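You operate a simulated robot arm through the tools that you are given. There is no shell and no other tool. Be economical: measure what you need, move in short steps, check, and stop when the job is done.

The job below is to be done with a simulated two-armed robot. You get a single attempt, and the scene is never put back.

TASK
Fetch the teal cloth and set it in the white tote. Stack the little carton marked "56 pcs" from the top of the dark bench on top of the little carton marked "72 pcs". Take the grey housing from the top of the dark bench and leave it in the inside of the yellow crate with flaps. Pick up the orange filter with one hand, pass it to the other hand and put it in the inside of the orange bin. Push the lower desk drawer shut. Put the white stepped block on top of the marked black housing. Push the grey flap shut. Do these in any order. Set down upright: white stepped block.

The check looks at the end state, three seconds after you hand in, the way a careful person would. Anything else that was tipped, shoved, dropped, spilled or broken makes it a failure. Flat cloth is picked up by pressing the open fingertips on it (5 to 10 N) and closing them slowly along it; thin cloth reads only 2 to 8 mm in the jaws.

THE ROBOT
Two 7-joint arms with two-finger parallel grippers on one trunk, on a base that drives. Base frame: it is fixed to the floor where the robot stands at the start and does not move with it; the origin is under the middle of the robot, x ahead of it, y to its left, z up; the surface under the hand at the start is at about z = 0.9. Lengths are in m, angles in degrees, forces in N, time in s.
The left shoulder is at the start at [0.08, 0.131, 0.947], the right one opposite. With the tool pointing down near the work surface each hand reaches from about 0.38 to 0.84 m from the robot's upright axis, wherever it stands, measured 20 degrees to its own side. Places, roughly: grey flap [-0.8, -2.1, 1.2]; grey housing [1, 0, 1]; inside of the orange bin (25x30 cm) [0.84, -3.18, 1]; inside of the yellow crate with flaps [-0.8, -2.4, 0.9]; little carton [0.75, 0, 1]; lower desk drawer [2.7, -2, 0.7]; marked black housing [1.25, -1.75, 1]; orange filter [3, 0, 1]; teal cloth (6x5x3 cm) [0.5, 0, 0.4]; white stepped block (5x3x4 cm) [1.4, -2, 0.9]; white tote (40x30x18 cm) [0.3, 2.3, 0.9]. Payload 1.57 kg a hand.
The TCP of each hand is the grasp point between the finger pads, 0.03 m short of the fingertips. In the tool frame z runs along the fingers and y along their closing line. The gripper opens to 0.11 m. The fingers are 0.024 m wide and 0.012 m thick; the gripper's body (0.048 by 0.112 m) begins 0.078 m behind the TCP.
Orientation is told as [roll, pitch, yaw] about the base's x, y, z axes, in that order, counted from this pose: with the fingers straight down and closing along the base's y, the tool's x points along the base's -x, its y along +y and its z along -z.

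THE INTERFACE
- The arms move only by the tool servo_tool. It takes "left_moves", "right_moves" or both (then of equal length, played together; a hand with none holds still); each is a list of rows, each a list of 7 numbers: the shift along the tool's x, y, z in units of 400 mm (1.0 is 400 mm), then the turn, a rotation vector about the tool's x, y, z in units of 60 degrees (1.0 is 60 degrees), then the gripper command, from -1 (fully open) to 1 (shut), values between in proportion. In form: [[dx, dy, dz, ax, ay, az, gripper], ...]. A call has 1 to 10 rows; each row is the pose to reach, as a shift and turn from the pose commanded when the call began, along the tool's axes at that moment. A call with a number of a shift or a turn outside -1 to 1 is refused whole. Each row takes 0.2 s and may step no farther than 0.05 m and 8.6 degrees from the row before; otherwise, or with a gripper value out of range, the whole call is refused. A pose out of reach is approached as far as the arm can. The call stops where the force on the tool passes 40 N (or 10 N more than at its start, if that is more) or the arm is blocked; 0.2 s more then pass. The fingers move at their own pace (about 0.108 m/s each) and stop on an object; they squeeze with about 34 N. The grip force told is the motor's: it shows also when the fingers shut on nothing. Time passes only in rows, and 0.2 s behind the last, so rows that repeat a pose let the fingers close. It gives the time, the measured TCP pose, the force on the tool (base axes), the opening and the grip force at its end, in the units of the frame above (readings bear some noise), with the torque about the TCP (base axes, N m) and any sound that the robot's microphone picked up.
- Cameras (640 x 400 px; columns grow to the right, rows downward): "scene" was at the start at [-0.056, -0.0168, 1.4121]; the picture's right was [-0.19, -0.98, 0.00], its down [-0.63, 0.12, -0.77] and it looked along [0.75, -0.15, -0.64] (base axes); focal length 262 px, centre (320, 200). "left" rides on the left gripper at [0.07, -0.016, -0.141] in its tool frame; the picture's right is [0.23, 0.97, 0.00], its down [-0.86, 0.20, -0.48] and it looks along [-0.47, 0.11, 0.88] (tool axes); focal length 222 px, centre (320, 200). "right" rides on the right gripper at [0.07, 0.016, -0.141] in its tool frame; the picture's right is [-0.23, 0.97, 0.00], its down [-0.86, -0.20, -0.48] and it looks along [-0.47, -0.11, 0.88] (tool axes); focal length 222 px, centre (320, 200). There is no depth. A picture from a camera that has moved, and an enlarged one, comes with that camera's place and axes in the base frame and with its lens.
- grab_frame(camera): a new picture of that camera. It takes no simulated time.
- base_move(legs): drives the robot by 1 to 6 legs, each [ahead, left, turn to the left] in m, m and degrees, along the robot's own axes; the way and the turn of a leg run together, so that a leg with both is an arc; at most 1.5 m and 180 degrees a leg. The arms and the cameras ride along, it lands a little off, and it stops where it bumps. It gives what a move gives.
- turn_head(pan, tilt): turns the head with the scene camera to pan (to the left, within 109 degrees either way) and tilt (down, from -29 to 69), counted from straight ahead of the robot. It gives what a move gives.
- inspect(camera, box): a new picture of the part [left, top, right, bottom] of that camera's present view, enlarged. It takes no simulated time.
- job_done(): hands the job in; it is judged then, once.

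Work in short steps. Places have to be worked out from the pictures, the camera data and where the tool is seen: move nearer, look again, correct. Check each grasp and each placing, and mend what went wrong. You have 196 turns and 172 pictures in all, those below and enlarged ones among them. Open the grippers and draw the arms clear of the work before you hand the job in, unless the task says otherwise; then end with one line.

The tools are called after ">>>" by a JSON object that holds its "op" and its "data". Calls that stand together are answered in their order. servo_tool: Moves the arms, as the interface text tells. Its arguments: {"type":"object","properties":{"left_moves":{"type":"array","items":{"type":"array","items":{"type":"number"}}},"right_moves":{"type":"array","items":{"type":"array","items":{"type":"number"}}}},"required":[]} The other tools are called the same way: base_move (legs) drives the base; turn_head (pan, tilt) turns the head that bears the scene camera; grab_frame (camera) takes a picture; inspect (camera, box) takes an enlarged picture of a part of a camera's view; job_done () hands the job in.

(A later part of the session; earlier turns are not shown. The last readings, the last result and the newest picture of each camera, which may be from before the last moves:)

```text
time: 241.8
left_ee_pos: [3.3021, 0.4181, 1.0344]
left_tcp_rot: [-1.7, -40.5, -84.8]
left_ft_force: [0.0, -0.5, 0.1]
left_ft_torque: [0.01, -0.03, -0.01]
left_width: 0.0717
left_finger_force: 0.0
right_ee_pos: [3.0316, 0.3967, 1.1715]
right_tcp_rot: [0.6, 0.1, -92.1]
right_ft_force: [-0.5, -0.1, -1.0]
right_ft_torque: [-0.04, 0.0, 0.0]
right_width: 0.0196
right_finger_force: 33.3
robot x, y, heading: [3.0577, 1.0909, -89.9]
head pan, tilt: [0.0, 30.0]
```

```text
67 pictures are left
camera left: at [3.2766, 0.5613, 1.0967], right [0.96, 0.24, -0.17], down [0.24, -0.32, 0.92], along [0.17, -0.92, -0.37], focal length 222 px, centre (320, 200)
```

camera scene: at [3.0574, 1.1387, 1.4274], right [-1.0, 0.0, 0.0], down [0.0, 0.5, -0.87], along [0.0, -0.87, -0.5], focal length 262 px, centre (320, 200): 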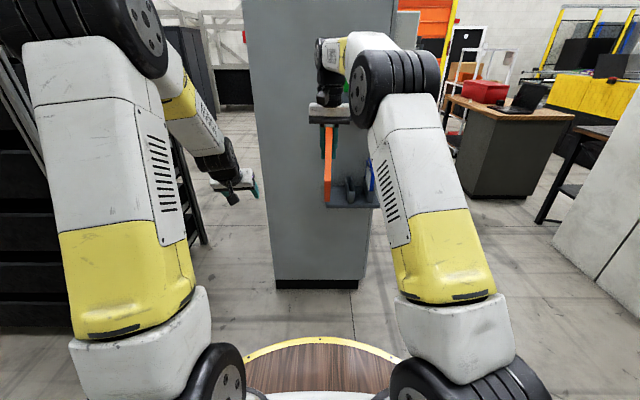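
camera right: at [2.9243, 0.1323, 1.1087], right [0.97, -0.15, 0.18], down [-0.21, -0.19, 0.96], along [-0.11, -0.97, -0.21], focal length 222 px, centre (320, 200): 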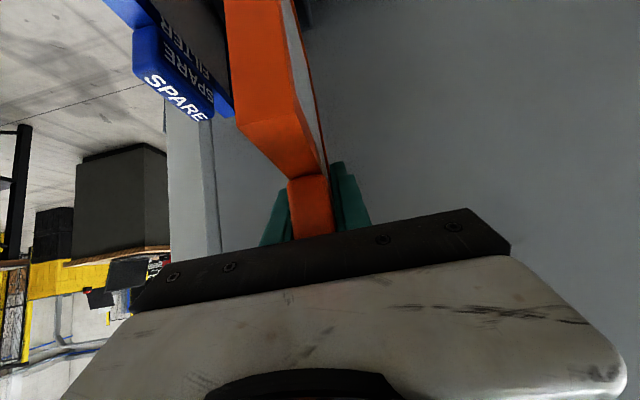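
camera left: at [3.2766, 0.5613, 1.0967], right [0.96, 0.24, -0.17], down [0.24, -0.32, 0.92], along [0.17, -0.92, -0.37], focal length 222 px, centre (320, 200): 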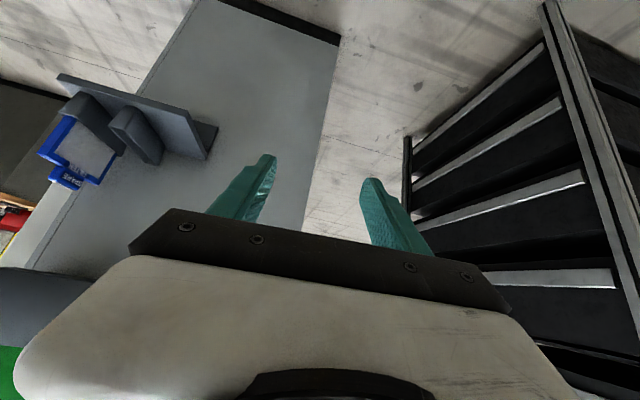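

>>> {"op": "inspect", "data": {"camera": "scene", "box": [270, 80, 390, 230]}}

>>> {"op": "grab_frame", "data": {"camera": "right"}}

```text
2.67 times, centred on (330, 155) of scene
camera zoom: at [3.0574, 1.1387, 1.4274], right [-1.0, 0.0, 0.0], down [0.0, 0.5, -0.87], along [0.0, -0.87, -0.5], focal length 700 px, centre (293, 320)
```

zoom: 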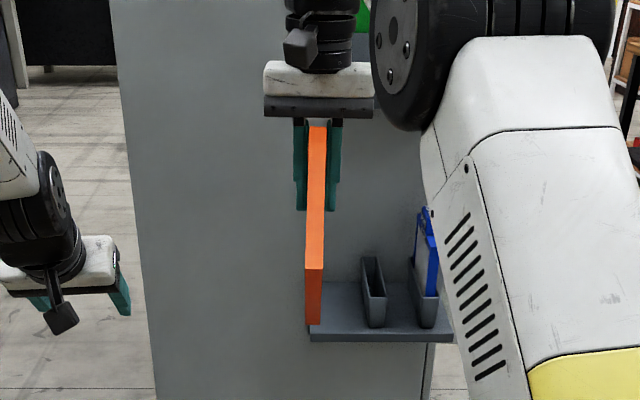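

```text
65 pictures are left
camera right: at [3.0497, 0.4654, 1.312], right [0.96, -0.26, 0.01], down [-0.24, -0.85, 0.48], along [-0.12, -0.46, -0.88], focal length 222 px, centre (320, 200)
```

right: 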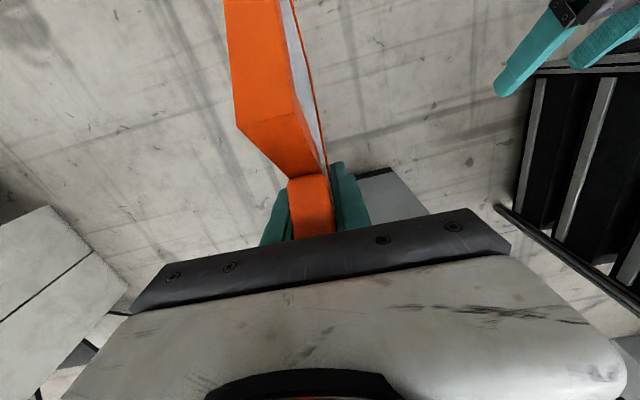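

Panel front edge now faces me and up (mid ≈ y 0.515, z 1.15). Bring the left hand up and back, then sideways to a stand-off in line with that edge.

>>> {"op": "servo_tool", "data": {"left_moves": [[0, 0, -0.1216, 0, 0, 0, -0.3], [0, 0, -0.243, 0, 0, 0, -0.3], [-0.003, -0.005, -0.365, 0, 0, 0, -0.3], [-0.005, -0.01, -0.486, 0.02, 0.004, 0.04, -0.3], [-0.007, -0.015, -0.607, 0.04, 0.008, 0.079, -0.3], [0.002, -0.13, -0.614, 0.04, 0.008, 0.079, -0.3], [0.01, -0.25, -0.621, 0.04, 0.008, 0.079, -0.3], [0.018, -0.37, -0.628, 0.04, 0.008, 0.079, -0.3], [0.027, -0.49, -0.636, 0.04, 0.008, 0.079, -0.3], [0.035, -0.61, -0.644, 0.04, 0.008, 0.079, -0.3]]}}

>>> {"op": "grab_frame", "data": {"camera": "left"}}

```text
time: 244.0
left_ee_pos: [3.0515, 0.5755, 1.2269]
left_tcp_rot: [0.1, -40.1, -90.5]
left_ft_force: [0.4, 0.0, -0.1]
left_ft_torque: [0.01, -0.01, 0.02]
left_width: 0.0715
left_finger_force: 0.1
right_ee_pos: [3.0304, 0.3963, 1.1702]
right_tcp_rot: [0.5, 0.1, -92.4]
right_ft_force: [-0.1, 0.4, -0.6]
right_ft_torque: [-0.08, 0.04, 0.01]
right_width: 0.0196
right_finger_force: 33.3
robot x, y, heading: [3.0547, 1.0922, -89.8]
head pan, tilt: [0.0, 30.0]
```

```text
64 pictures are left
camera left: at [3.0365, 0.7189, 1.2901], right [0.98, 0.16, -0.15], down [0.2, -0.35, 0.92], along [0.1, -0.92, -0.37], focal length 222 px, centre (320, 200)
```

left: 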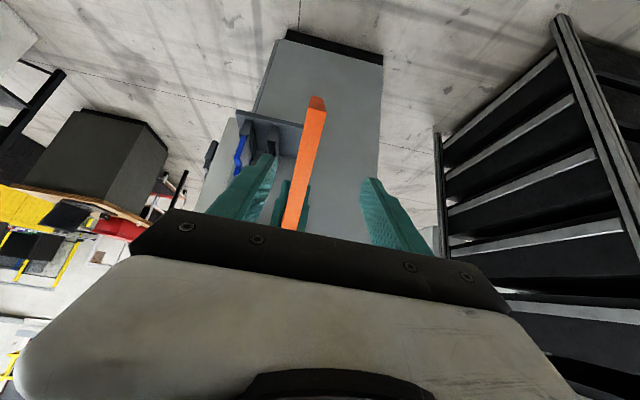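

Excellent view of the edge strip between the fingers. Centre in x, then advance to straddle and close the left hand.

>>> {"op": "servo_tool", "data": {"left_moves": [[0, -0.044, 0, 0, 0, 0, -0.3], [-0.007, -0.044, 0.08, 0, 0, 0, -0.3], [-0.015, -0.044, 0.16, 0, 0, 0, -0.3], [-0.0225, -0.044, 0.247, 0, 0, 0, -0.3], [-0.0225, -0.044, 0.247, 0, 0, 0, -0.3]]}}

>>> {"op": "grab_frame", "data": {"camera": "left"}}

```text
time: 245.2
left_ee_pos: [3.0313, 0.5089, 1.1545]
left_tcp_rot: [0.3, -39.8, -91.4]
left_ft_force: [0.5, 0.7, 0.0]
left_ft_torque: [0.0, -0.01, -0.01]
left_width: 0.0713
left_finger_force: 0.2
right_ee_pos: [3.0346, 0.3966, 1.1714]
right_tcp_rot: [0.7, -0.2, -91.9]
right_ft_force: [0.2, 0.0, -0.9]
right_ft_torque: [-0.06, 0.01, -0.04]
right_width: 0.0194
right_finger_force: 33.4
robot x, y, heading: [3.0556, 1.0885, -89.9]
head pan, tilt: [0.0, 30.0]
```

```text
63 pictures are left
camera left: at [3.0171, 0.6516, 1.2176], right [0.98, 0.15, -0.14], down [0.19, -0.35, 0.92], along [0.09, -0.92, -0.38], focal length 222 px, centre (320, 200)
```

left: 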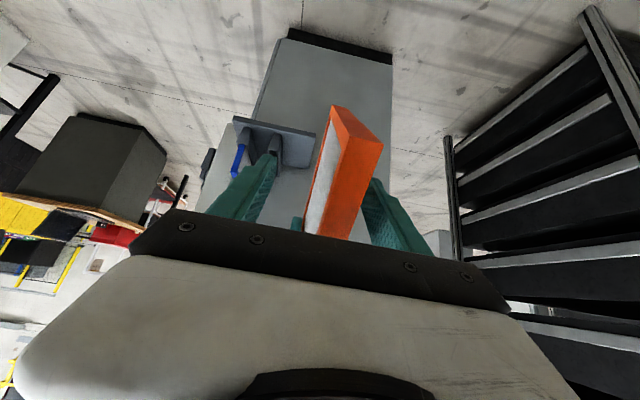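

Shift 13 mm to centre on the panel, then close the left hand.

>>> {"op": "servo_tool", "data": {"left_moves": [[0, 0.018, 0, 0, 0, 0, -0.3], [0, 0.033, 0, 0, 0, 0, -0.3], [0, 0.033, 0, 0, 0, 0, 0.2], [0, 0.033, 0, 0, 0, 0, 0.5], [0, 0.033, 0, 0, 0, 0, 1], [0, 0.033, 0, 0, 0, 0, 1], [0, 0.033, 0, 0, 0, 0, 1]]}}

>>> {"op": "grab_frame", "data": {"camera": "left"}}

```text
time: 246.8
left_ee_pos: [3.0429, 0.5077, 1.1553]
left_tcp_rot: [-0.1, -40.3, -91.3]
left_ft_force: [-18.5, 5.9, 0.2]
left_ft_torque: [-0.05, 0.19, -1.45]
left_width: 0.0165
left_finger_force: 31.3
right_ee_pos: [3.0341, 0.3964, 1.1701]
right_tcp_rot: [0.8, -0.2, -92.0]
right_ft_force: [19.1, -5.2, 0.2]
right_ft_torque: [-0.02, -0.47, -0.71]
right_width: 0.02
right_finger_force: 33.2
robot x, y, heading: [3.0576, 1.0881, -90.0]
head pan, tilt: [0.0, 30.0]
```

```text
62 pictures are left
camera left: at [3.03, 0.6513, 1.2184], right [0.98, 0.15, -0.15], down [0.19, -0.35, 0.92], along [0.09, -0.92, -0.37], focal length 222 px, centre (320, 200)
```

left: 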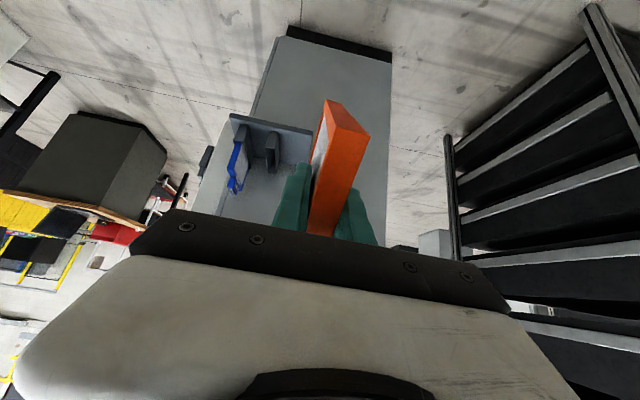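

Both hands hold it (width 16.5 mm). Release the right hand and withdraw it straight up.

>>> {"op": "servo_tool", "data": {"right_moves": [[0, 0, 0, 0, 0, 0, 0.5], [0, 0, 0, 0, 0, 0, 0.1], [0, 0, 0, 0, 0, 0, 0.1], [0, 0, -0.05, 0, 0, 0, 0.1], [0, 0, -0.12, 0, 0, 0, 0.1], [-0.04, 0, -0.2, 0, 0, 0, 0.1], [-0.08, 0, -0.28, 0, 0, 0, 0.1], [-0.12, -0.06, -0.3, 0, 0, 0, 0.1], [-0.12, -0.16, -0.3, 0, 0, 0, 0.1], [-0.12, -0.26, -0.3, 0, 0, 0, 0.1]]}}

>>> {"op": "grab_frame", "data": {"camera": "left"}}

>>> {"op": "grab_frame", "data": {"camera": "scene"}}

```text
time: 249.0
left_ee_pos: [3.0431, 0.5076, 1.1553]
left_tcp_rot: [0.1, -40.0, -91.2]
left_ft_force: [0.0, -1.0, 0.3]
left_ft_torque: [0.03, -0.05, 0.04]
left_width: 0.0158
left_finger_force: 31.2
right_ee_pos: [2.9611, 0.3948, 1.2604]
right_tcp_rot: [0.6, 0.1, -92.0]
right_ft_force: [-1.2, -0.2, 0.4]
right_ft_torque: [0.0, -0.07, 0.05]
right_width: 0.0494
right_finger_force: 0.1
right hand out of reach, approached as far as the arm can: row 6, 7, 8, 9, 10
robot x, y, heading: [3.0565, 1.0924, -89.6]
head pan, tilt: [0.0, 30.0]
```

```text
61 pictures are left
camera left: at [3.0297, 0.6519, 1.2178], right [0.98, 0.15, -0.14], down [0.19, -0.35, 0.92], along [0.09, -0.92, -0.37], focal length 222 px, centre (320, 200)
```

left: 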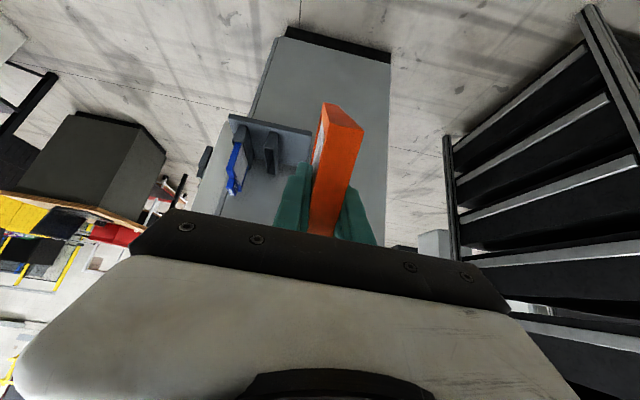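

```text
60 pictures are left
camera scene: at [3.0568, 1.139, 1.4274], right [-1.0, 0.0, 0.0], down [0.0, 0.5, -0.87], along [0.0, -0.87, -0.5], focal length 262 px, centre (320, 200)
```

scene: 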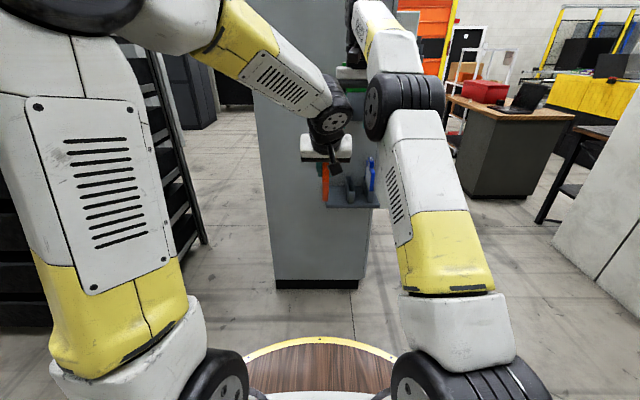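

Handover succeeded: the left holds the filter alone. Next the desk area: drive west and then south between barrier and cabinet.

>>> {"op": "base_move", "data": {"legs": [[0, -0.95, 0], [1.2, 0, 0]]}}

>>> {"op": "turn_head", "data": {"pan": 0, "tilt": 18}}

>>> {"op": "grab_frame", "data": {"camera": "scene"}}

```text
time: 259.6
left_ee_pos: [2.0717, -0.6876, 1.1546]
left_tcp_rot: [-0.1, -40.1, -92.4]
left_ft_force: [0.9, 0.5, -1.1]
left_ft_torque: [0.02, 0.02, 0.01]
left_width: 0.0155
left_finger_force: 31.0
right_ee_pos: [1.9868, -0.7977, 1.2601]
right_tcp_rot: [0.6, -0.1, -93.4]
right_ft_force: [-0.1, 0.4, 0.0]
right_ft_torque: [0.02, 0.02, -0.04]
right_width: 0.0494
right_finger_force: 0.0
robot x, y, heading: [2.0974, -0.1048, -91.3]
head pan, tilt: [0.0, 30.0]
```

```text
time: 260.3
left_ee_pos: [2.0718, -0.6892, 1.1559]
left_tcp_rot: [0.1, -40.2, -92.4]
left_ft_force: [0.1, 0.0, -0.6]
left_ft_torque: [0.08, 0.0, -0.05]
left_width: 0.0156
left_finger_force: 31.3
right_ee_pos: [1.9858, -0.7985, 1.2593]
right_tcp_rot: [0.6, 0.0, -93.4]
right_ft_force: [0.4, 0.0, 0.2]
right_ft_torque: [-0.02, -0.01, -0.02]
right_width: 0.0492
right_finger_force: 0.1
robot x, y, heading: [2.0989, -0.1082, -91.3]
head pan, tilt: [0.0, 18.0]
```

```text
59 pictures are left
camera scene: at [2.0992, -0.0597, 1.4467], right [-1.0, 0.02, 0.0], down [0.01, 0.31, -0.95], along [-0.02, -0.95, -0.31], focal length 262 px, centre (320, 200)
```

scene: 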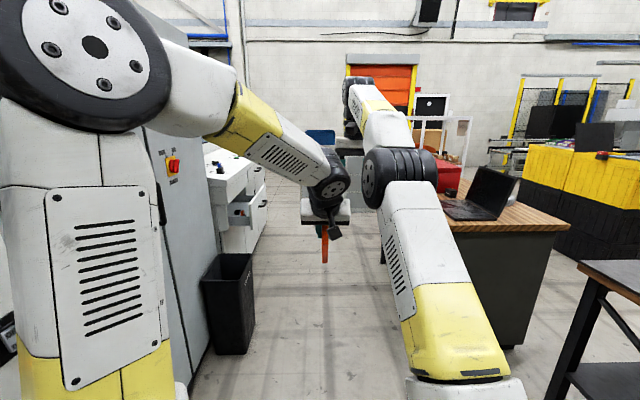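

The console (white desk) on the left has an open drawer; the wooden desk is on the right. Advance between them.

>>> {"op": "base_move", "data": {"legs": [[1.3, 0, 0]]}}

>>> {"op": "turn_head", "data": {"pan": 45, "tilt": 35}}

>>> {"op": "grab_frame", "data": {"camera": "scene"}}

>>> {"op": "turn_head", "data": {"pan": -50, "tilt": 30}}

>>> {"op": "grab_frame", "data": {"camera": "scene"}}

```text
time: 266.9
left_ee_pos: [2.0067, -2.0065, 1.1559]
left_tcp_rot: [0.1, -40.0, -94.2]
left_ft_force: [0.2, -0.4, -0.3]
left_ft_torque: [0.01, 0.01, 0.02]
left_width: 0.0155
left_finger_force: 30.6
right_ee_pos: [1.9172, -2.1151, 1.2595]
right_tcp_rot: [0.6, -0.1, -95.0]
right_ft_force: [-0.1, -0.3, -0.1]
right_ft_torque: [0.0, -0.02, -0.02]
right_width: 0.0493
right_finger_force: 0.0
robot x, y, heading: [2.0526, -1.4217, -92.9]
head pan, tilt: [0.0, 18.0]
```

```text
time: 268.1
left_ee_pos: [2.007, -2.0064, 1.1558]
left_tcp_rot: [0.0, -40.1, -94.1]
left_ft_force: [0.9, 0.8, -0.5]
left_ft_torque: [0.01, 0.0, 0.01]
left_width: 0.0155
left_finger_force: 31.2
right_ee_pos: [1.9178, -2.1149, 1.2606]
right_tcp_rot: [0.6, 0.0, -95.1]
right_ft_force: [-0.3, 0.5, -1.0]
right_ft_torque: [0.0, -0.03, -0.01]
right_width: 0.0495
right_finger_force: 0.0
robot x, y, heading: [2.0498, -1.424, -93.2]
head pan, tilt: [45.0, 35.0]
```

```text
58 pictures are left
camera scene: at [2.116, -1.3519, 1.4197], right [-0.74, -0.67, 0.0], down [-0.38, 0.43, -0.82], along [0.55, -0.61, -0.57], focal length 262 px, centre (320, 200)
```

scene: 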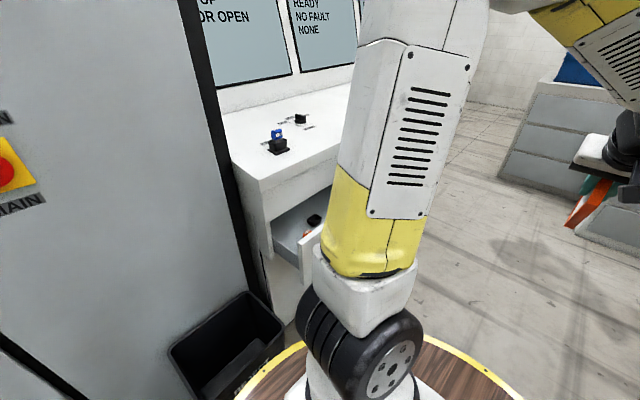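

```text
time: 269.8
left_ee_pos: [2.0071, -2.0072, 1.1569]
left_tcp_rot: [-0.1, -40.0, -94.1]
left_ft_force: [0.4, -0.1, 0.0]
left_ft_torque: [0.03, 0.02, 0.01]
left_width: 0.0156
left_finger_force: 31.3
right_ee_pos: [1.9184, -2.1153, 1.2589]
right_tcp_rot: [0.6, 0.0, -95.1]
right_ft_force: [-0.4, -0.2, 0.1]
right_ft_torque: [-0.01, -0.01, 0.0]
right_width: 0.0496
right_finger_force: 0.1
robot x, y, heading: [2.049, -1.4251, -92.6]
head pan, tilt: [-50.0, 30.0]
```

```text
57 pictures are left
camera scene: at [1.9849, -1.341, 1.4274], right [-0.6, 0.8, 0.0], down [0.4, 0.3, -0.87], along [-0.69, -0.52, -0.5], focal length 262 px, centre (320, 200)
```

scene: 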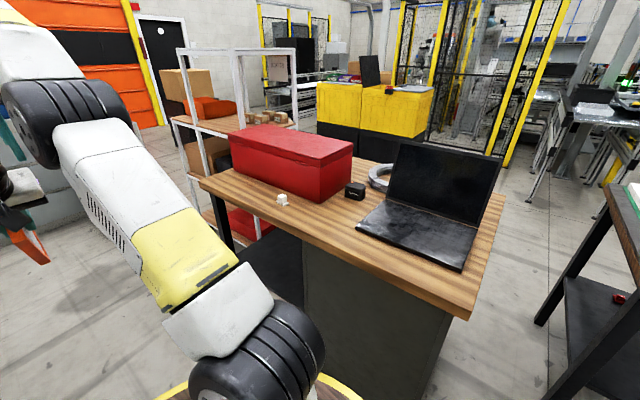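

The white stepped block and the black housing are visible on the desk. Enlarge.

>>> {"op": "inspect", "data": {"camera": "scene", "box": [250, 160, 400, 240]}}

```text
4.27 times, centred on (325, 200) of scene
camera zoom: at [1.9849, -1.341, 1.4274], right [-0.6, 0.8, 0.0], down [0.4, 0.3, -0.87], along [-0.69, -0.52, -0.5], focal length 1119 px, centre (299, 200)
```

zoom: 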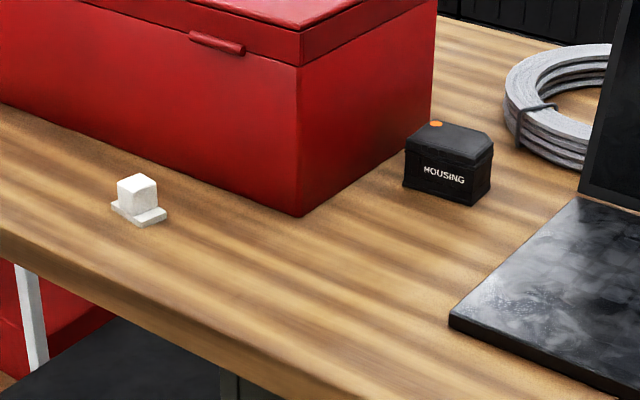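

Block base ≈(1.367, −2.0), housing ≈(1.141, −1.804). I tuck the left hand (filter) up and aside, then drive south and turn west to face the desk.

>>> {"op": "servo_tool", "data": {"left_moves": [[0, 0.06, -0.08, 0, 0, 0, 1], [0, 0.12, -0.16, 0, 0, 0, 1], [0, 0.18, -0.24, 0, 0, 0, 1], [0, 0.25, -0.32, 0, 0, 0, 1]]}}

>>> {"op": "base_move", "data": {"legs": [[0.7, 0.0, 0], [0, 0, -87], [0.12, 0, 0]]}}

>>> {"op": "turn_head", "data": {"pan": -5, "tilt": 40}}

>>> {"op": "grab_frame", "data": {"camera": "scene"}}

```text
time: 270.8
left_ee_pos: [2.1131, -1.932, 1.2536]
left_tcp_rot: [0.0, -40.2, -94.1]
left_ft_force: [-0.9, 0.7, -0.9]
left_ft_torque: [0.09, 0.01, 0.01]
left_width: 0.0156
left_finger_force: 30.9
right_ee_pos: [1.9175, -2.1147, 1.2617]
right_tcp_rot: [0.6, 0.0, -95.2]
right_ft_force: [0.3, 0.3, 0.2]
right_ft_torque: [0.06, -0.01, 0.01]
right_width: 0.0496
right_finger_force: 0.1
robot x, y, heading: [2.0498, -1.4296, -92.7]
head pan, tilt: [-50.0, 30.0]
```

```text
time: 279.2
left_ee_pos: [1.3927, -2.2221, 1.2529]
left_tcp_rot: [0.0, -40.1, 179.5]
left_ft_force: [0.3, 0.1, -0.4]
left_ft_torque: [0.01, -0.01, 0.01]
left_width: 0.0155
left_finger_force: 31.4
right_ee_pos: [1.1972, -2.0376, 1.2607]
right_tcp_rot: [0.6, 0.0, 178.5]
right_ft_force: [0.1, -0.8, -0.3]
right_ft_torque: [0.02, 0.01, 0.01]
right_width: 0.0496
right_finger_force: 0.0
robot x, y, heading: [1.891, -2.1254, -179.1]
head pan, tilt: [-50.0, 30.0]
```

```text
time: 280.3
left_ee_pos: [1.3919, -2.222, 1.2519]
left_tcp_rot: [0.0, -40.1, 179.5]
left_ft_force: [-0.6, 0.5, -1.0]
left_ft_torque: [-0.02, -0.04, -0.02]
left_width: 0.0155
left_finger_force: 31.0
right_ee_pos: [1.1964, -2.0372, 1.2608]
right_tcp_rot: [0.5, 0.1, 178.5]
right_ft_force: [0.5, -0.6, -0.7]
right_ft_torque: [-0.01, 0.05, 0.01]
right_width: 0.0495
right_finger_force: 0.0
robot x, y, heading: [1.8899, -2.1264, -179.3]
head pan, tilt: [-5.0, 40.0]
```

```text
55 pictures are left
camera scene: at [1.9487, -2.1189, 1.4121], right [0.08, 1.0, 0.0], down [0.64, -0.05, -0.77], along [-0.76, 0.06, -0.64], focal length 262 px, centre (320, 200)
```

scene: 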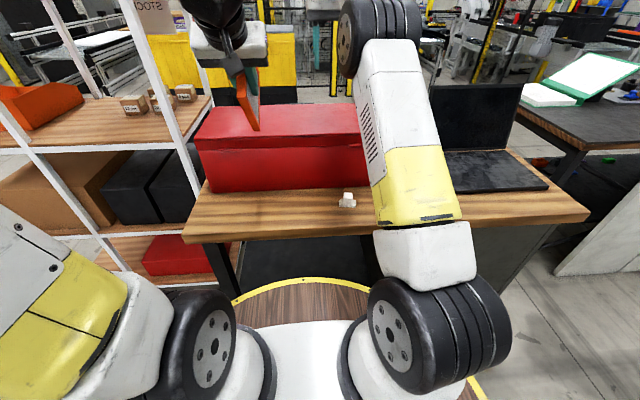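

Block confirmed at ≈(1.364, −1.996). Bring the right hand back over it for a close look.

>>> {"op": "servo_tool", "data": {"right_moves": [[0.1, -0.02, 0.02, 0, 0, 0, -0.09], [0.2, -0.05, 0.08, 0, 0, 0, -0.09], [0.3, -0.08, 0.14, 0, 0, 0, -0.09], [0.4, -0.103, 0.2, 0, 0, 0, -0.09], [0.45, -0.103, 0.28, 0, 0, 0, -0.09]]}}

>>> {"op": "inspect", "data": {"camera": "right", "box": [220, 80, 420, 220]}}

```text
time: 281.5
left_ee_pos: [1.3922, -2.2217, 1.2532]
left_tcp_rot: [0.0, -40.2, 179.6]
left_ft_force: [-0.5, 0.2, -0.7]
left_ft_torque: [-0.01, -0.05, -0.01]
left_width: 0.0154
left_finger_force: 31.0
right_ee_pos: [1.377, -2.0035, 1.149]
right_tcp_rot: [0.6, -0.1, 178.5]
right_ft_force: [0.1, -0.1, 0.1]
right_ft_torque: [-0.03, -0.01, -0.01]
right_width: 0.0599
right_finger_force: 0.1
robot x, y, heading: [1.8936, -2.1254, -179.2]
head pan, tilt: [-5.0, 40.0]
```

```text
2.86 times, centred on (320, 150) of right
camera zoom: at [1.4456, -2.0203, 1.2902], right [-0.25, -0.97, 0.01], down [-0.85, 0.23, 0.48], along [-0.46, 0.11, -0.88], focal length 635 px, centre (320, 343)
```

zoom: 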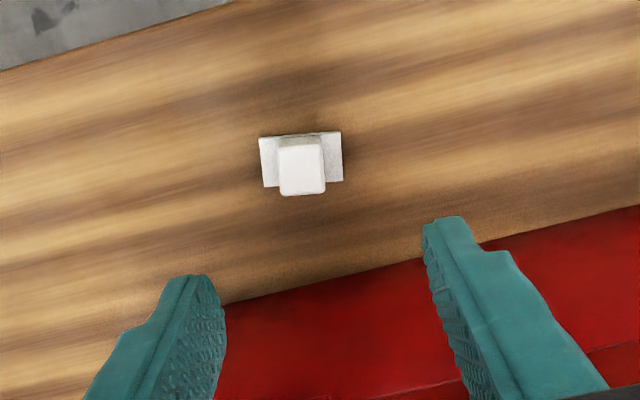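

Block centre ≈(1.366, −1.993), long axis yaw → hand yaw 169°. Descend over its upper cube and stop just above the base wings.

>>> {"op": "servo_tool", "data": {"right_moves": [[-0.028, -0.026, 0.06, 0, 0, 0.08, -0.09], [-0.028, -0.026, 0.17, 0, 0, 0.153, -0.09], [-0.028, -0.026, 0.28, 0, 0, 0.153, -0.09], [-0.028, -0.026, 0.38, 0, 0, 0.153, -0.09], [-0.028, -0.026, 0.44, 0, 0, 0.153, -0.09]]}}

>>> {"op": "inspect", "data": {"camera": "right", "box": [200, 100, 440, 260]}}

```text
time: 282.7
left_ee_pos: [1.3927, -2.2222, 1.2537]
left_tcp_rot: [0.0, -40.0, 179.6]
left_ft_force: [0.2, -0.3, -1.0]
left_ft_torque: [0.02, -0.03, 0.01]
left_width: 0.0152
left_finger_force: 31.0
right_ee_pos: [1.3659, -1.9952, 0.9716]
right_tcp_rot: [0.5, 0.1, 169.3]
right_ft_force: [1.0, 0.7, 0.1]
right_ft_torque: [0.02, 0.03, -0.01]
right_width: 0.06
right_finger_force: 0.0
robot x, y, heading: [1.8957, -2.1282, -179.2]
head pan, tilt: [-5.0, 40.0]
```

```text
2.50 times, centred on (320, 180) of right
camera zoom: at [1.431, -2.0228, 1.1132], right [-0.4, -0.91, 0.01], down [-0.8, 0.36, 0.48], along [-0.44, 0.18, -0.88], focal length 555 px, centre (320, 250)
```

zoom: 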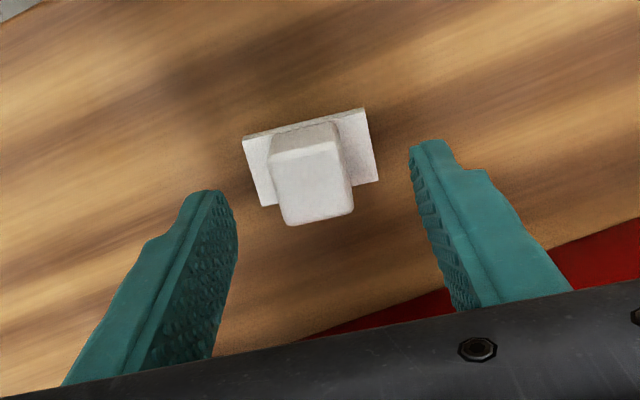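

Aligned perfectly. Descend 2.6 cm and close.

>>> {"op": "servo_tool", "data": {"right_moves": [[0, 0, 0.033, 0, 0, 0, -0.09], [0, 0, 0.064, 0, 0, 0, -0.09], [0, 0, 0.064, 0, 0, 0, 0.2], [0, 0, 0.064, 0, 0, 0, 0.6], [0, 0, 0.064, 0, 0, 0, 1], [0, 0, 0.064, 0, 0, 0, 1], [0, 0, 0.064, 0, 0, 0, 1]]}}

>>> {"op": "servo_tool", "data": {"right_moves": [[0, 0, -0.01, 0, 0, 0, 1], [0, 0, -0.03, 0, 0, 0, 1], [0, 0, -0.06, 0, 0, 0, 1], [0, 0, -0.1, 0, 0, 0, 1], [0, 0, -0.14, 0, 0, 0, 1], [0, 0, -0.18, 0, 0, 0, 1], [0, 0, -0.22, 0, 0, 0, 1], [0, 0, -0.27, 0, 0, 0, 1], [0, 0, -0.32, 0, 0, 0, 1]]}}

>>> {"op": "grab_frame", "data": {"camera": "right"}}

```text
time: 284.3
left_ee_pos: [1.3936, -2.2226, 1.2533]
left_tcp_rot: [0.0, -40.0, 179.5]
left_ft_force: [0.2, 0.2, -1.3]
left_ft_torque: [0.01, 0.0, 0.01]
left_width: 0.0153
left_finger_force: 31.6
right_ee_pos: [1.3674, -1.9939, 0.9455]
right_tcp_rot: [0.6, 0.1, 169.3]
right_ft_force: [-1.1, 0.5, -0.1]
right_ft_torque: [-0.02, 0.05, 0.03]
right_width: 0.0247
right_finger_force: 34.0
robot x, y, heading: [1.8943, -2.1273, -179.5]
head pan, tilt: [-5.0, 40.0]
```

```text
time: 286.3
left_ee_pos: [1.3934, -2.2229, 1.2534]
left_tcp_rot: [0.0, -40.1, 179.5]
left_ft_force: [0.2, 0.0, -1.0]
left_ft_torque: [0.01, -0.03, 0.01]
left_width: 0.0155
left_finger_force: 31.1
right_ee_pos: [1.3662, -1.9946, 1.0737]
right_tcp_rot: [0.6, 0.1, 169.3]
right_ft_force: [0.2, -0.4, -0.9]
right_ft_torque: [0.0, -0.03, -0.02]
right_width: 0.0249
right_finger_force: 34.1
robot x, y, heading: [1.8948, -2.1284, -179.4]
head pan, tilt: [-5.0, 40.0]
```

```text
52 pictures are left
camera right: at [1.4317, -2.0212, 1.2157], right [-0.4, -0.91, 0.01], down [-0.8, 0.36, 0.47], along [-0.44, 0.18, -0.88], focal length 222 px, centre (320, 200)
```

right: 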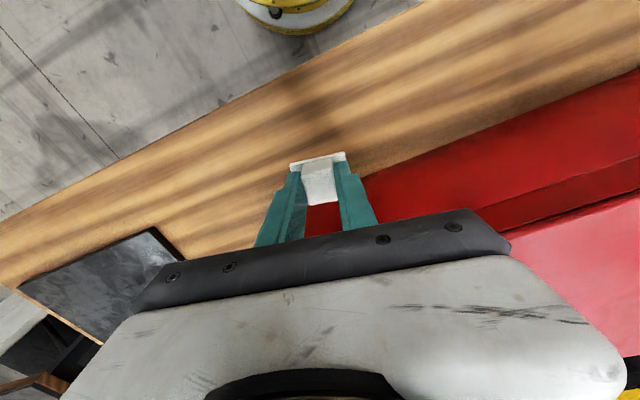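

Block held upright. Raise above the toolbox height, drive 6 cm closer, and carry it toward the housing.

>>> {"op": "servo_tool", "data": {"right_moves": [[0, 0, -0.1, 0, 0, 0, 1], [0, 0, -0.2, 0, 0, 0, 1], [0, -0.1, -0.22, 0, 0, 0, 1], [0, -0.2, -0.22, 0, 0, 0, 1], [0, -0.3, -0.22, 0, 0, 0, 1], [0, -0.38, -0.22, 0, 0, 0, 1]]}}

>>> {"op": "base_move", "data": {"legs": [[0.06, 0, 0]]}}

>>> {"op": "grab_frame", "data": {"camera": "right"}}

```text
time: 287.7
left_ee_pos: [1.3917, -2.223, 1.2523]
left_tcp_rot: [0.0, -40.1, 179.5]
left_ft_force: [-0.6, -0.3, -0.5]
left_ft_torque: [0.02, 0.0, -0.02]
left_width: 0.0155
left_finger_force: 31.2
right_ee_pos: [1.3933, -1.8424, 1.1605]
right_tcp_rot: [0.6, 0.1, 169.3]
right_ft_force: [0.4, -0.5, 0.3]
right_ft_torque: [-0.01, 0.0, -0.01]
right_width: 0.0247
right_finger_force: 34.0
robot x, y, heading: [1.891, -2.1269, -179.6]
head pan, tilt: [-5.0, 40.0]
```

```text
time: 288.6
left_ee_pos: [1.3323, -2.2232, 1.2549]
left_tcp_rot: [0.1, -40.1, 179.6]
left_ft_force: [0.5, -0.1, -0.5]
left_ft_torque: [-0.02, -0.03, 0.0]
left_width: 0.0154
left_finger_force: 31.1
right_ee_pos: [1.3341, -1.8442, 1.1582]
right_tcp_rot: [0.5, 0.1, 169.3]
right_ft_force: [0.3, 0.8, 0.2]
right_ft_torque: [0.0, 0.03, -0.05]
right_width: 0.0247
right_finger_force: 34.1
robot x, y, heading: [1.8298, -2.1308, -179.4]
head pan, tilt: [-5.0, 40.0]
```

```text
51 pictures are left
camera right: at [1.3983, -1.8716, 1.3013], right [-0.4, -0.91, 0.01], down [-0.8, 0.36, 0.48], along [-0.44, 0.18, -0.88], focal length 222 px, centre (320, 200)
```

right: 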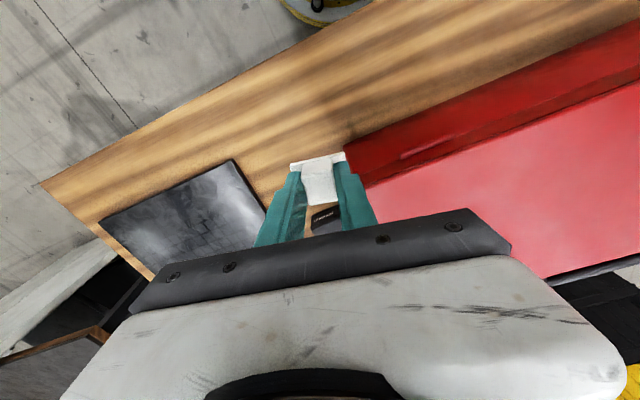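

Housing centre ≈(1.147, −1.796), top ≈0.943. Move over it and lower to just above.

>>> {"op": "servo_tool", "data": {"right_moves": [[-0.1, -0.006, 0, 0, 0, 0, 1], [-0.2, -0.012, 0, 0, 0, 0, 1], [-0.3, -0.02, 0, 0, 0, 0, 1], [-0.4, -0.026, 0, 0, 0, 0, 1], [-0.482, -0.031, 0, 0, 0, 0, 1], [-0.482, -0.031, 0.1, 0, 0, 0, 1], [-0.482, -0.031, 0.2, 0, 0, 0, 1], [-0.482, -0.031, 0.3, 0, 0, 0, 1], [-0.482, -0.031, 0.36, 0, 0, 0, 1]]}}

>>> {"op": "turn_head", "data": {"pan": -35, "tilt": 35}}

>>> {"op": "grab_frame", "data": {"camera": "right"}}

>>> {"op": "grab_frame", "data": {"camera": "scene"}}

```text
time: 290.6
left_ee_pos: [1.332, -2.2238, 1.2523]
left_tcp_rot: [0.0, -40.1, 179.5]
left_ft_force: [0.5, 0.0, -0.8]
left_ft_torque: [-0.02, -0.02, 0.01]
left_width: 0.0154
left_finger_force: 31.1
right_ee_pos: [1.1457, -1.7988, 1.0158]
right_tcp_rot: [0.6, 0.1, 169.2]
right_ft_force: [-0.2, 0.7, -0.2]
right_ft_torque: [-0.01, 0.03, 0.01]
right_width: 0.025
right_finger_force: 33.9
robot x, y, heading: [1.8309, -2.1281, -179.3]
head pan, tilt: [-5.0, 40.0]
```

```text
time: 291.6
left_ee_pos: [1.3324, -2.2234, 1.2537]
left_tcp_rot: [0.1, -40.1, 179.6]
left_ft_force: [-0.5, 0.3, -1.4]
left_ft_torque: [0.0, -0.03, -0.03]
left_width: 0.0156
left_finger_force: 30.6
right_ee_pos: [1.1455, -1.799, 1.0158]
right_tcp_rot: [0.6, 0.1, 169.4]
right_ft_force: [0.7, 0.6, -0.5]
right_ft_torque: [0.0, -0.01, -0.01]
right_width: 0.0248
right_finger_force: 34.2
robot x, y, heading: [1.8349, -2.1306, -179.3]
head pan, tilt: [-35.0, 35.0]
```

```text
50 pictures are left
camera right: at [1.2101, -1.8266, 1.1578], right [-0.4, -0.91, 0.01], down [-0.8, 0.36, 0.48], along [-0.44, 0.18, -0.88], focal length 222 px, centre (320, 200)
```

right: 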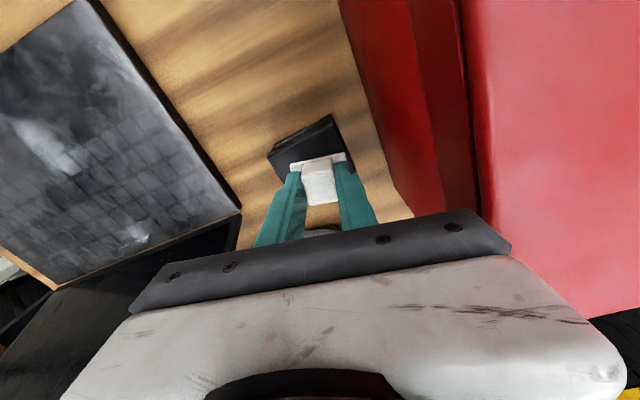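

```text
49 pictures are left
camera scene: at [1.9008, -2.0764, 1.4196], right [0.56, 0.83, 0.0], down [0.47, -0.32, -0.82], along [-0.68, 0.46, -0.57], focal length 262 px, centre (320, 200)
```

scene: 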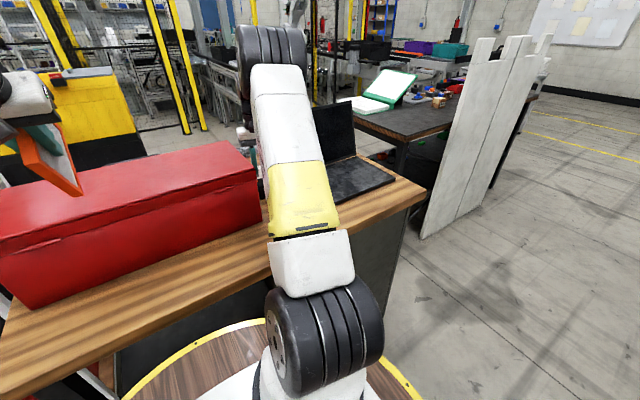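

>>> {"op": "inspect", "data": {"camera": "right", "box": [240, 90, 400, 250]}}

```text
2.50 times, centred on (320, 170) of right
camera zoom: at [1.2101, -1.8266, 1.1578], right [-0.4, -0.91, 0.01], down [-0.8, 0.36, 0.48], along [-0.44, 0.18, -0.88], focal length 555 px, centre (320, 275)
```

zoom: 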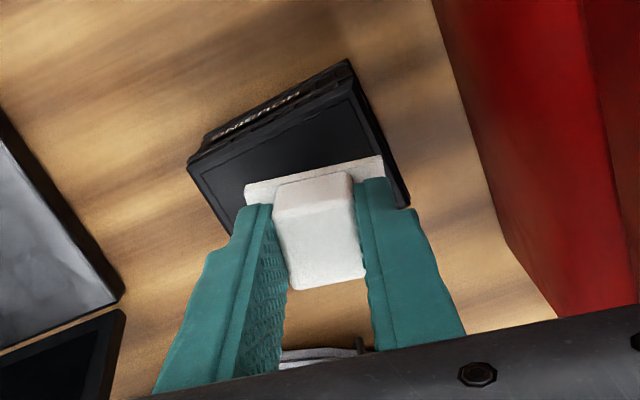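

Centred within a few mm. Rotate to align with the housing and lower until contact.

>>> {"op": "servo_tool", "data": {"right_moves": [[-0.005, -0.015, 0, 0, 0, -0.09, 1], [-0.005, -0.015, 0.02, 0, 0, -0.17, 1], [-0.005, -0.015, 0.04, 0, 0, -0.17, 1], [-0.005, -0.015, 0.055, 0, 0, -0.17, 1], [-0.005, -0.015, 0.062, 0, 0, -0.17, 1], [-0.005, -0.015, 0.067, 0, 0, -0.17, 1]]}}

```text
time: 293.0
left_ee_pos: [1.3331, -2.2234, 1.2537]
left_tcp_rot: [0.0, -40.1, 179.5]
left_ft_force: [0.3, 0.2, -1.1]
left_ft_torque: [-0.01, -0.05, -0.01]
left_width: 0.0152
left_finger_force: 31.2
right_ee_pos: [1.1451, -1.7925, 0.9899]
right_tcp_rot: [0.5, -0.3, 179.5]
right_ft_force: [-4.3, 0.7, 30.3]
right_ft_torque: [0.18, 0.14, 0.01]
right_width: 0.025
right_finger_force: 34.1
robot x, y, heading: [1.8328, -2.1322, -179.4]
head pan, tilt: [-35.0, 35.0]
```

Contact (30 N). Ease back 1.5 mm, open and rise straight up.

>>> {"op": "servo_tool", "data": {"right_moves": [[0, 0, -0.005, 0, 0, 0, 1], [0, 0, -0.005, 0, 0, 0, 0.5], [0, 0, -0.005, 0, 0, 0, 0.2], [0, 0, -0.005, 0, 0, 0, 0.2], [0, 0, -0.05, 0, 0, 0, 0.2], [0, 0, -0.12, 0, 0, 0, 0.2], [0, 0, -0.22, 0, 0, 0, 0.2], [0, 0, -0.32, 0, 0, 0, 0.2]]}}

>>> {"op": "inspect", "data": {"camera": "right", "box": [220, 90, 420, 230]}}

```text
time: 294.8
left_ee_pos: [1.3326, -2.2223, 1.2541]
left_tcp_rot: [0.1, -40.1, 179.5]
left_ft_force: [0.1, 0.3, -0.4]
left_ft_torque: [0.0, -0.08, 0.03]
left_width: 0.016
left_finger_force: 31.6
right_ee_pos: [1.1453, -1.7899, 1.1143]
right_tcp_rot: [0.6, 0.1, 179.5]
right_ft_force: [0.1, 0.4, -0.1]
right_ft_torque: [-0.01, 0.0, 0.0]
right_width: 0.044
right_finger_force: 0.0
robot x, y, heading: [1.8345, -2.128, -179.6]
head pan, tilt: [-35.0, 35.0]
```

```text
2.86 times, centred on (320, 160) of right
camera zoom: at [1.2142, -1.8062, 1.2567], right [-0.24, -0.97, 0.01], down [-0.85, 0.21, 0.48], along [-0.47, 0.1, -0.88], focal length 635 px, centre (320, 314)
```

zoom: 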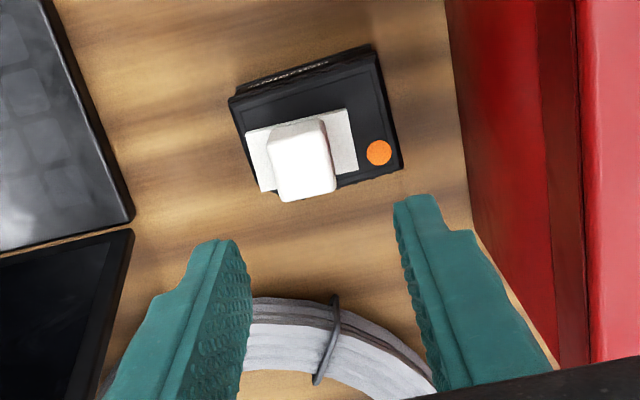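

The block stands upright on the housing with the mark visible. Withdraw the right hand up and back, then back off and turn toward the console's open drawer.

>>> {"op": "servo_tool", "data": {"right_moves": [[0, 0, -0.1, 0, 0, 0, 0.2], [0.05, 0, -0.2, 0, 0, 0, 0.2], [0.15, 0, -0.25, 0, 0, 0, 1], [0.25, 0, -0.25, 0, 0, 0, 1], [0.35, 0, -0.25, 0, 0, 0, 1], [0.45, 0, -0.25, 0, 0, 0, 1], [0.55, 0, -0.25, 0, 0, 0, 1]]}}

>>> {"op": "base_move", "data": {"legs": [[-0.2, 0, 0], [0, 0, 170]]}}

>>> {"op": "turn_head", "data": {"pan": 10, "tilt": 35}}

>>> {"op": "grab_frame", "data": {"camera": "scene"}}

```text
time: 296.4
left_ee_pos: [1.3321, -2.2228, 1.2534]
left_tcp_rot: [0.0, -40.1, 179.6]
left_ft_force: [0.6, 0.0, -1.6]
left_ft_torque: [0.0, -0.05, -0.03]
left_width: 0.0156
left_finger_force: 31.1
right_ee_pos: [1.3664, -1.7891, 1.2146]
right_tcp_rot: [0.6, 0.0, 179.5]
right_ft_force: [0.0, -0.8, -0.3]
right_ft_torque: [0.0, -0.03, 0.03]
right_width: 0.0
right_finger_force: 21.1
robot x, y, heading: [1.8335, -2.1295, -179.0]
head pan, tilt: [-35.0, 35.0]
```

```text
time: 304.9
left_ee_pos: [2.5462, -2.1192, 1.2526]
left_tcp_rot: [0.0, -40.0, -10.8]
left_ft_force: [-0.2, -0.4, -0.1]
left_ft_torque: [-0.02, 0.03, 0.01]
left_width: 0.0155
left_finger_force: 31.4
right_ee_pos: [2.4354, -2.541, 1.2139]
right_tcp_rot: [0.5, 0.1, -10.7]
right_ft_force: [-0.6, -0.9, 0.4]
right_ft_torque: [0.0, 0.0, -0.01]
right_width: 0.0
right_finger_force: 21.4
robot x, y, heading: [2.0373, -2.1241, -9.6]
head pan, tilt: [-35.0, 35.0]
```

```text
time: 306.1
left_ee_pos: [2.5448, -2.1178, 1.2525]
left_tcp_rot: [0.0, -40.1, -10.8]
left_ft_force: [-0.6, -0.4, -0.9]
left_ft_torque: [-0.01, 0.02, -0.02]
left_width: 0.0156
left_finger_force: 30.8
right_ee_pos: [2.4356, -2.5402, 1.2163]
right_tcp_rot: [0.6, 0.0, -10.7]
right_ft_force: [0.5, -0.2, 0.3]
right_ft_torque: [-0.02, 0.02, 0.01]
right_width: 0.0
right_finger_force: 21.3
robot x, y, heading: [2.0335, -2.1247, -9.5]
head pan, tilt: [10.0, 35.0]
```

```text
46 pictures are left
camera scene: at [1.9855, -2.1014, 1.4196], right [0.01, -1.0, 0.0], down [-0.57, 0.0, -0.82], along [0.82, 0.01, -0.57], focal length 262 px, centre (320, 200)
```

scene: 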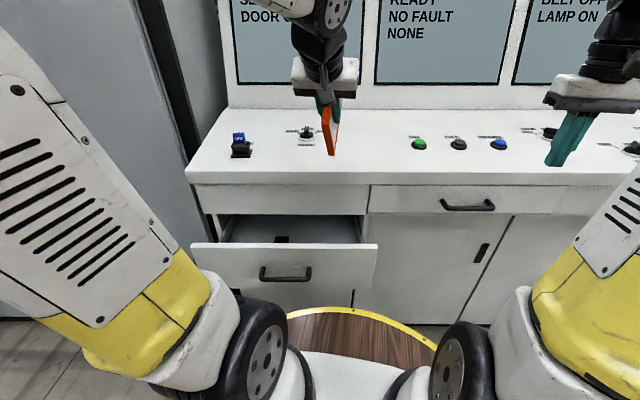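

The drawer's front panel is at x≈2.67, y −1.63…−2.31, z≈0.7. Shift the base left so its centre is at the right arm's side.

>>> {"op": "base_move", "data": {"legs": [[-0.05, 0.28, 9.5]]}}

>>> {"op": "servo_tool", "data": {"right_moves": [[0, 0.04, 0.06, 0, -0.14, 0, 1], [0, 0.08, 0.12, 0, -0.28, 0, 1], [0, 0.12, 0.18, 0, -0.42, 0, 1], [0, 0.16, 0.26, 0, -0.56, 0, 1], [0, 0.2, 0.36, 0, -0.7, 0, 1], [0, 0.24, 0.46, 0, -0.833, 0, 1], [0, 0.28, 0.56, 0, -0.833, 0, 1], [0, 0.32, 0.66, 0, -0.833, 0, 1], [0, 0.36, 0.76, 0, -0.833, 0, 1], [0, 0.4, 0.86, 0, -0.833, 0, 1]]}}

>>> {"op": "grab_frame", "data": {"camera": "scene"}}

```text
time: 308.0
left_ee_pos: [2.5098, -1.7508, 1.2537]
left_tcp_rot: [0.0, -40.1, -1.4]
left_ft_force: [-0.4, -0.5, -0.6]
left_ft_torque: [0.01, 0.02, 0.01]
left_width: 0.0155
left_finger_force: 31.1
right_ee_pos: [2.4709, -2.1826, 1.2144]
right_tcp_rot: [0.6, 0.0, -1.3]
right_ft_force: [-0.3, -0.3, 0.2]
right_ft_torque: [0.02, -0.02, -0.03]
right_width: 0.0
right_finger_force: 21.4
robot x, y, heading: [2.0091, -1.837, -0.2]
head pan, tilt: [10.0, 35.0]
```

```text
time: 310.4
left_ee_pos: [2.5094, -1.753, 1.2547]
left_tcp_rot: [0.1, -40.3, -1.4]
left_ft_force: [-0.8, -1.4, -1.1]
left_ft_torque: [0.11, 0.01, 0.04]
left_width: 0.0153
left_finger_force: 31.1
right_ee_pos: [2.5306, -2.0977, 0.8398]
right_tcp_rot: [0.8, -48.4, -10.8]
right_ft_force: [-0.2, -0.7, 0.7]
right_ft_torque: [0.07, -0.02, 0.07]
right_width: 0.0
right_finger_force: 22.1
right hand out of reach, approached as far as the arm can: row 6, 7, 8, 9, 10
robot x, y, heading: [2.0051, -1.8414, -0.0]
head pan, tilt: [10.0, 35.0]
stopped in row 10 (right hand): the arm was blocked; the commanded pose is now the measured one
```

```text
45 pictures are left
camera scene: at [1.9545, -1.8261, 1.4196], right [0.17, -0.99, 0.0], down [-0.56, -0.1, -0.82], along [0.81, 0.14, -0.57], focal length 262 px, centre (320, 200)
```

scene: 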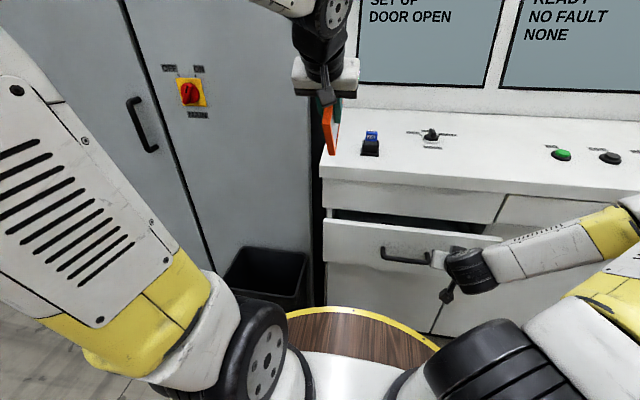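

The arm stalled on a joint limit, not contact. The panel spans z≈0.61–0.81, so I push forward from here with only a slight descent.

>>> {"op": "servo_tool", "data": {"right_moves": [[-0.015, 0.025, 0.074, 0, 0, 0, 1], [-0.03, 0.05, 0.148, 0, 0, 0, 1], [-0.046, 0.075, 0.222, 0, 0, 0, 1], [-0.062, 0.096, 0.296, 0, 0, 0, 1]]}}

>>> {"op": "grab_frame", "data": {"camera": "scene"}}

```text
time: 311.4
left_ee_pos: [2.5095, -1.7515, 1.2529]
left_tcp_rot: [0.1, -40.0, -1.3]
left_ft_force: [-0.8, 0.3, -0.9]
left_ft_torque: [0.0, 0.04, 0.01]
left_width: 0.0153
left_finger_force: 30.7
right_ee_pos: [2.63, -2.0849, 0.7868]
right_tcp_rot: [-0.1, -48.7, -10.7]
right_ft_force: [-5.0, -3.0, 3.7]
right_ft_torque: [0.05, -0.06, 0.12]
right_width: 0.0001
right_finger_force: 21.4
robot x, y, heading: [2.0098, -1.8382, -0.4]
head pan, tilt: [10.0, 35.0]
stopped in row 4 (right hand): the force on the tool passed its limit at 108 N (the readings are from after the stop); the commanded pose is now the measured one
```

```text
44 pictures are left
camera scene: at [1.9548, -1.8251, 1.4196], right [0.17, -0.99, 0.0], down [-0.57, -0.1, -0.82], along [0.81, 0.14, -0.57], focal length 262 px, centre (320, 200)
```

scene: 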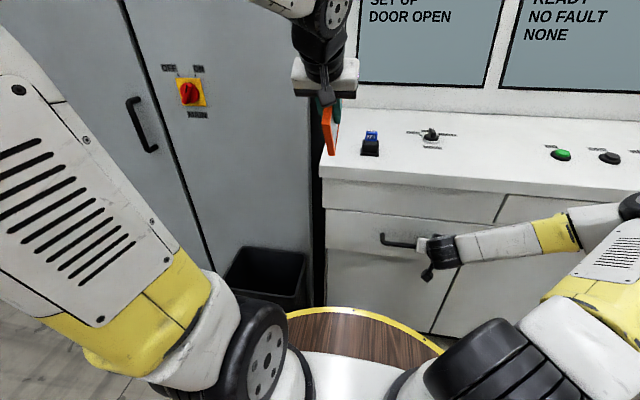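

The drawer has moved in and stopped hard (fully closed?). Enlarge to check.

>>> {"op": "inspect", "data": {"camera": "scene", "box": [310, 160, 530, 300]}}

```text
2.86 times, centred on (420, 230) of scene
camera zoom: at [1.9548, -1.8251, 1.4196], right [0.17, -0.99, 0.0], down [-0.57, -0.1, -0.82], along [0.81, 0.14, -0.57], focal length 750 px, centre (34, 114)
```

zoom: 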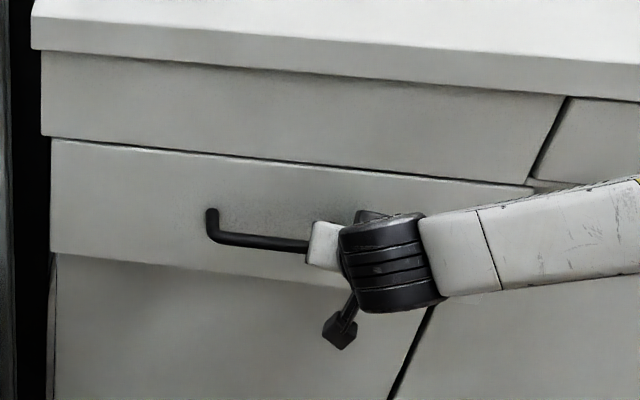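

It looks about flush; push gently once more to confirm it is at its stop.

>>> {"op": "servo_tool", "data": {"right_moves": [[-0.011, 0, 0.012, 0, 0, 0, 1], [-0.022, 0, 0.025, 0, 0, 0, 1], [-0.033, 0, 0.0375, 0, 0, 0, 1], [-0.044, 0, 0.05, 0, 0, 0, 1]]}}

```text
time: 312.0
left_ee_pos: [2.5095, -1.7525, 1.2523]
left_tcp_rot: [0.0, -40.1, -1.5]
left_ft_force: [-0.2, -0.1, -1.1]
left_ft_torque: [0.03, -0.02, -0.01]
left_width: 0.0155
left_finger_force: 30.7
right_ee_pos: [2.6363, -2.0866, 0.7873]
right_tcp_rot: [-0.2, -48.4, -10.9]
right_ft_force: [-10.7, -1.3, 9.3]
right_ft_torque: [0.03, -0.13, 0.04]
right_width: 0.0002
right_finger_force: 21.6
robot x, y, heading: [2.0051, -1.8402, -0.4]
head pan, tilt: [10.0, 35.0]
stopped in row 2 (right hand): the force on the tool passed its limit at 42 N (the readings are from after the stop); the commanded pose is now the measured one
```

Firm stop. Retract the hand and check the drawer face unobstructed.

>>> {"op": "servo_tool", "data": {"right_moves": [[0.06, -0.03, -0.07, 0, 0, 0, 1], [0.12, -0.06, -0.14, 0, 0, 0, 1], [0.16, -0.12, -0.22, 0, 0, 0, 1], [0.18, -0.18, -0.3, 0, 0.05, 0, 1], [0.18, -0.24, -0.38, 0, 0.1, 0, 1]]}}

>>> {"op": "inspect", "data": {"camera": "scene", "box": [310, 160, 530, 300]}}

```text
time: 313.2
left_ee_pos: [2.5102, -1.7535, 1.2525]
left_tcp_rot: [0.0, -40.0, -1.6]
left_ft_force: [-0.5, 0.5, -0.9]
left_ft_torque: [-0.01, 0.06, 0.01]
left_width: 0.0153
left_finger_force: 30.8
right_ee_pos: [2.4852, -2.1651, 0.8266]
right_tcp_rot: [-0.2, -42.3, -11.0]
right_ft_force: [0.1, 0.3, 0.1]
right_ft_torque: [0.02, 0.0, -0.01]
right_width: 0.0
right_finger_force: 21.1
right hand out of reach, approached as far as the arm can: row 4, 5
robot x, y, heading: [2.0096, -1.8415, -0.7]
head pan, tilt: [10.0, 35.0]
```

```text
2.86 times, centred on (420, 230) of scene
camera zoom: at [1.9555, -1.8251, 1.4196], right [0.17, -0.99, 0.0], down [-0.57, -0.1, -0.82], along [0.81, 0.14, -0.57], focal length 750 px, centre (34, 114)
```

zoom: 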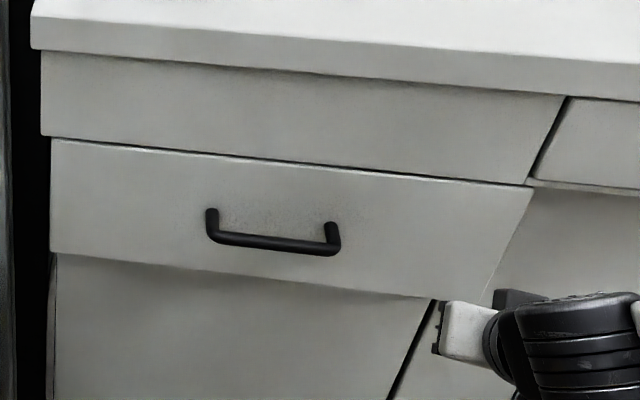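

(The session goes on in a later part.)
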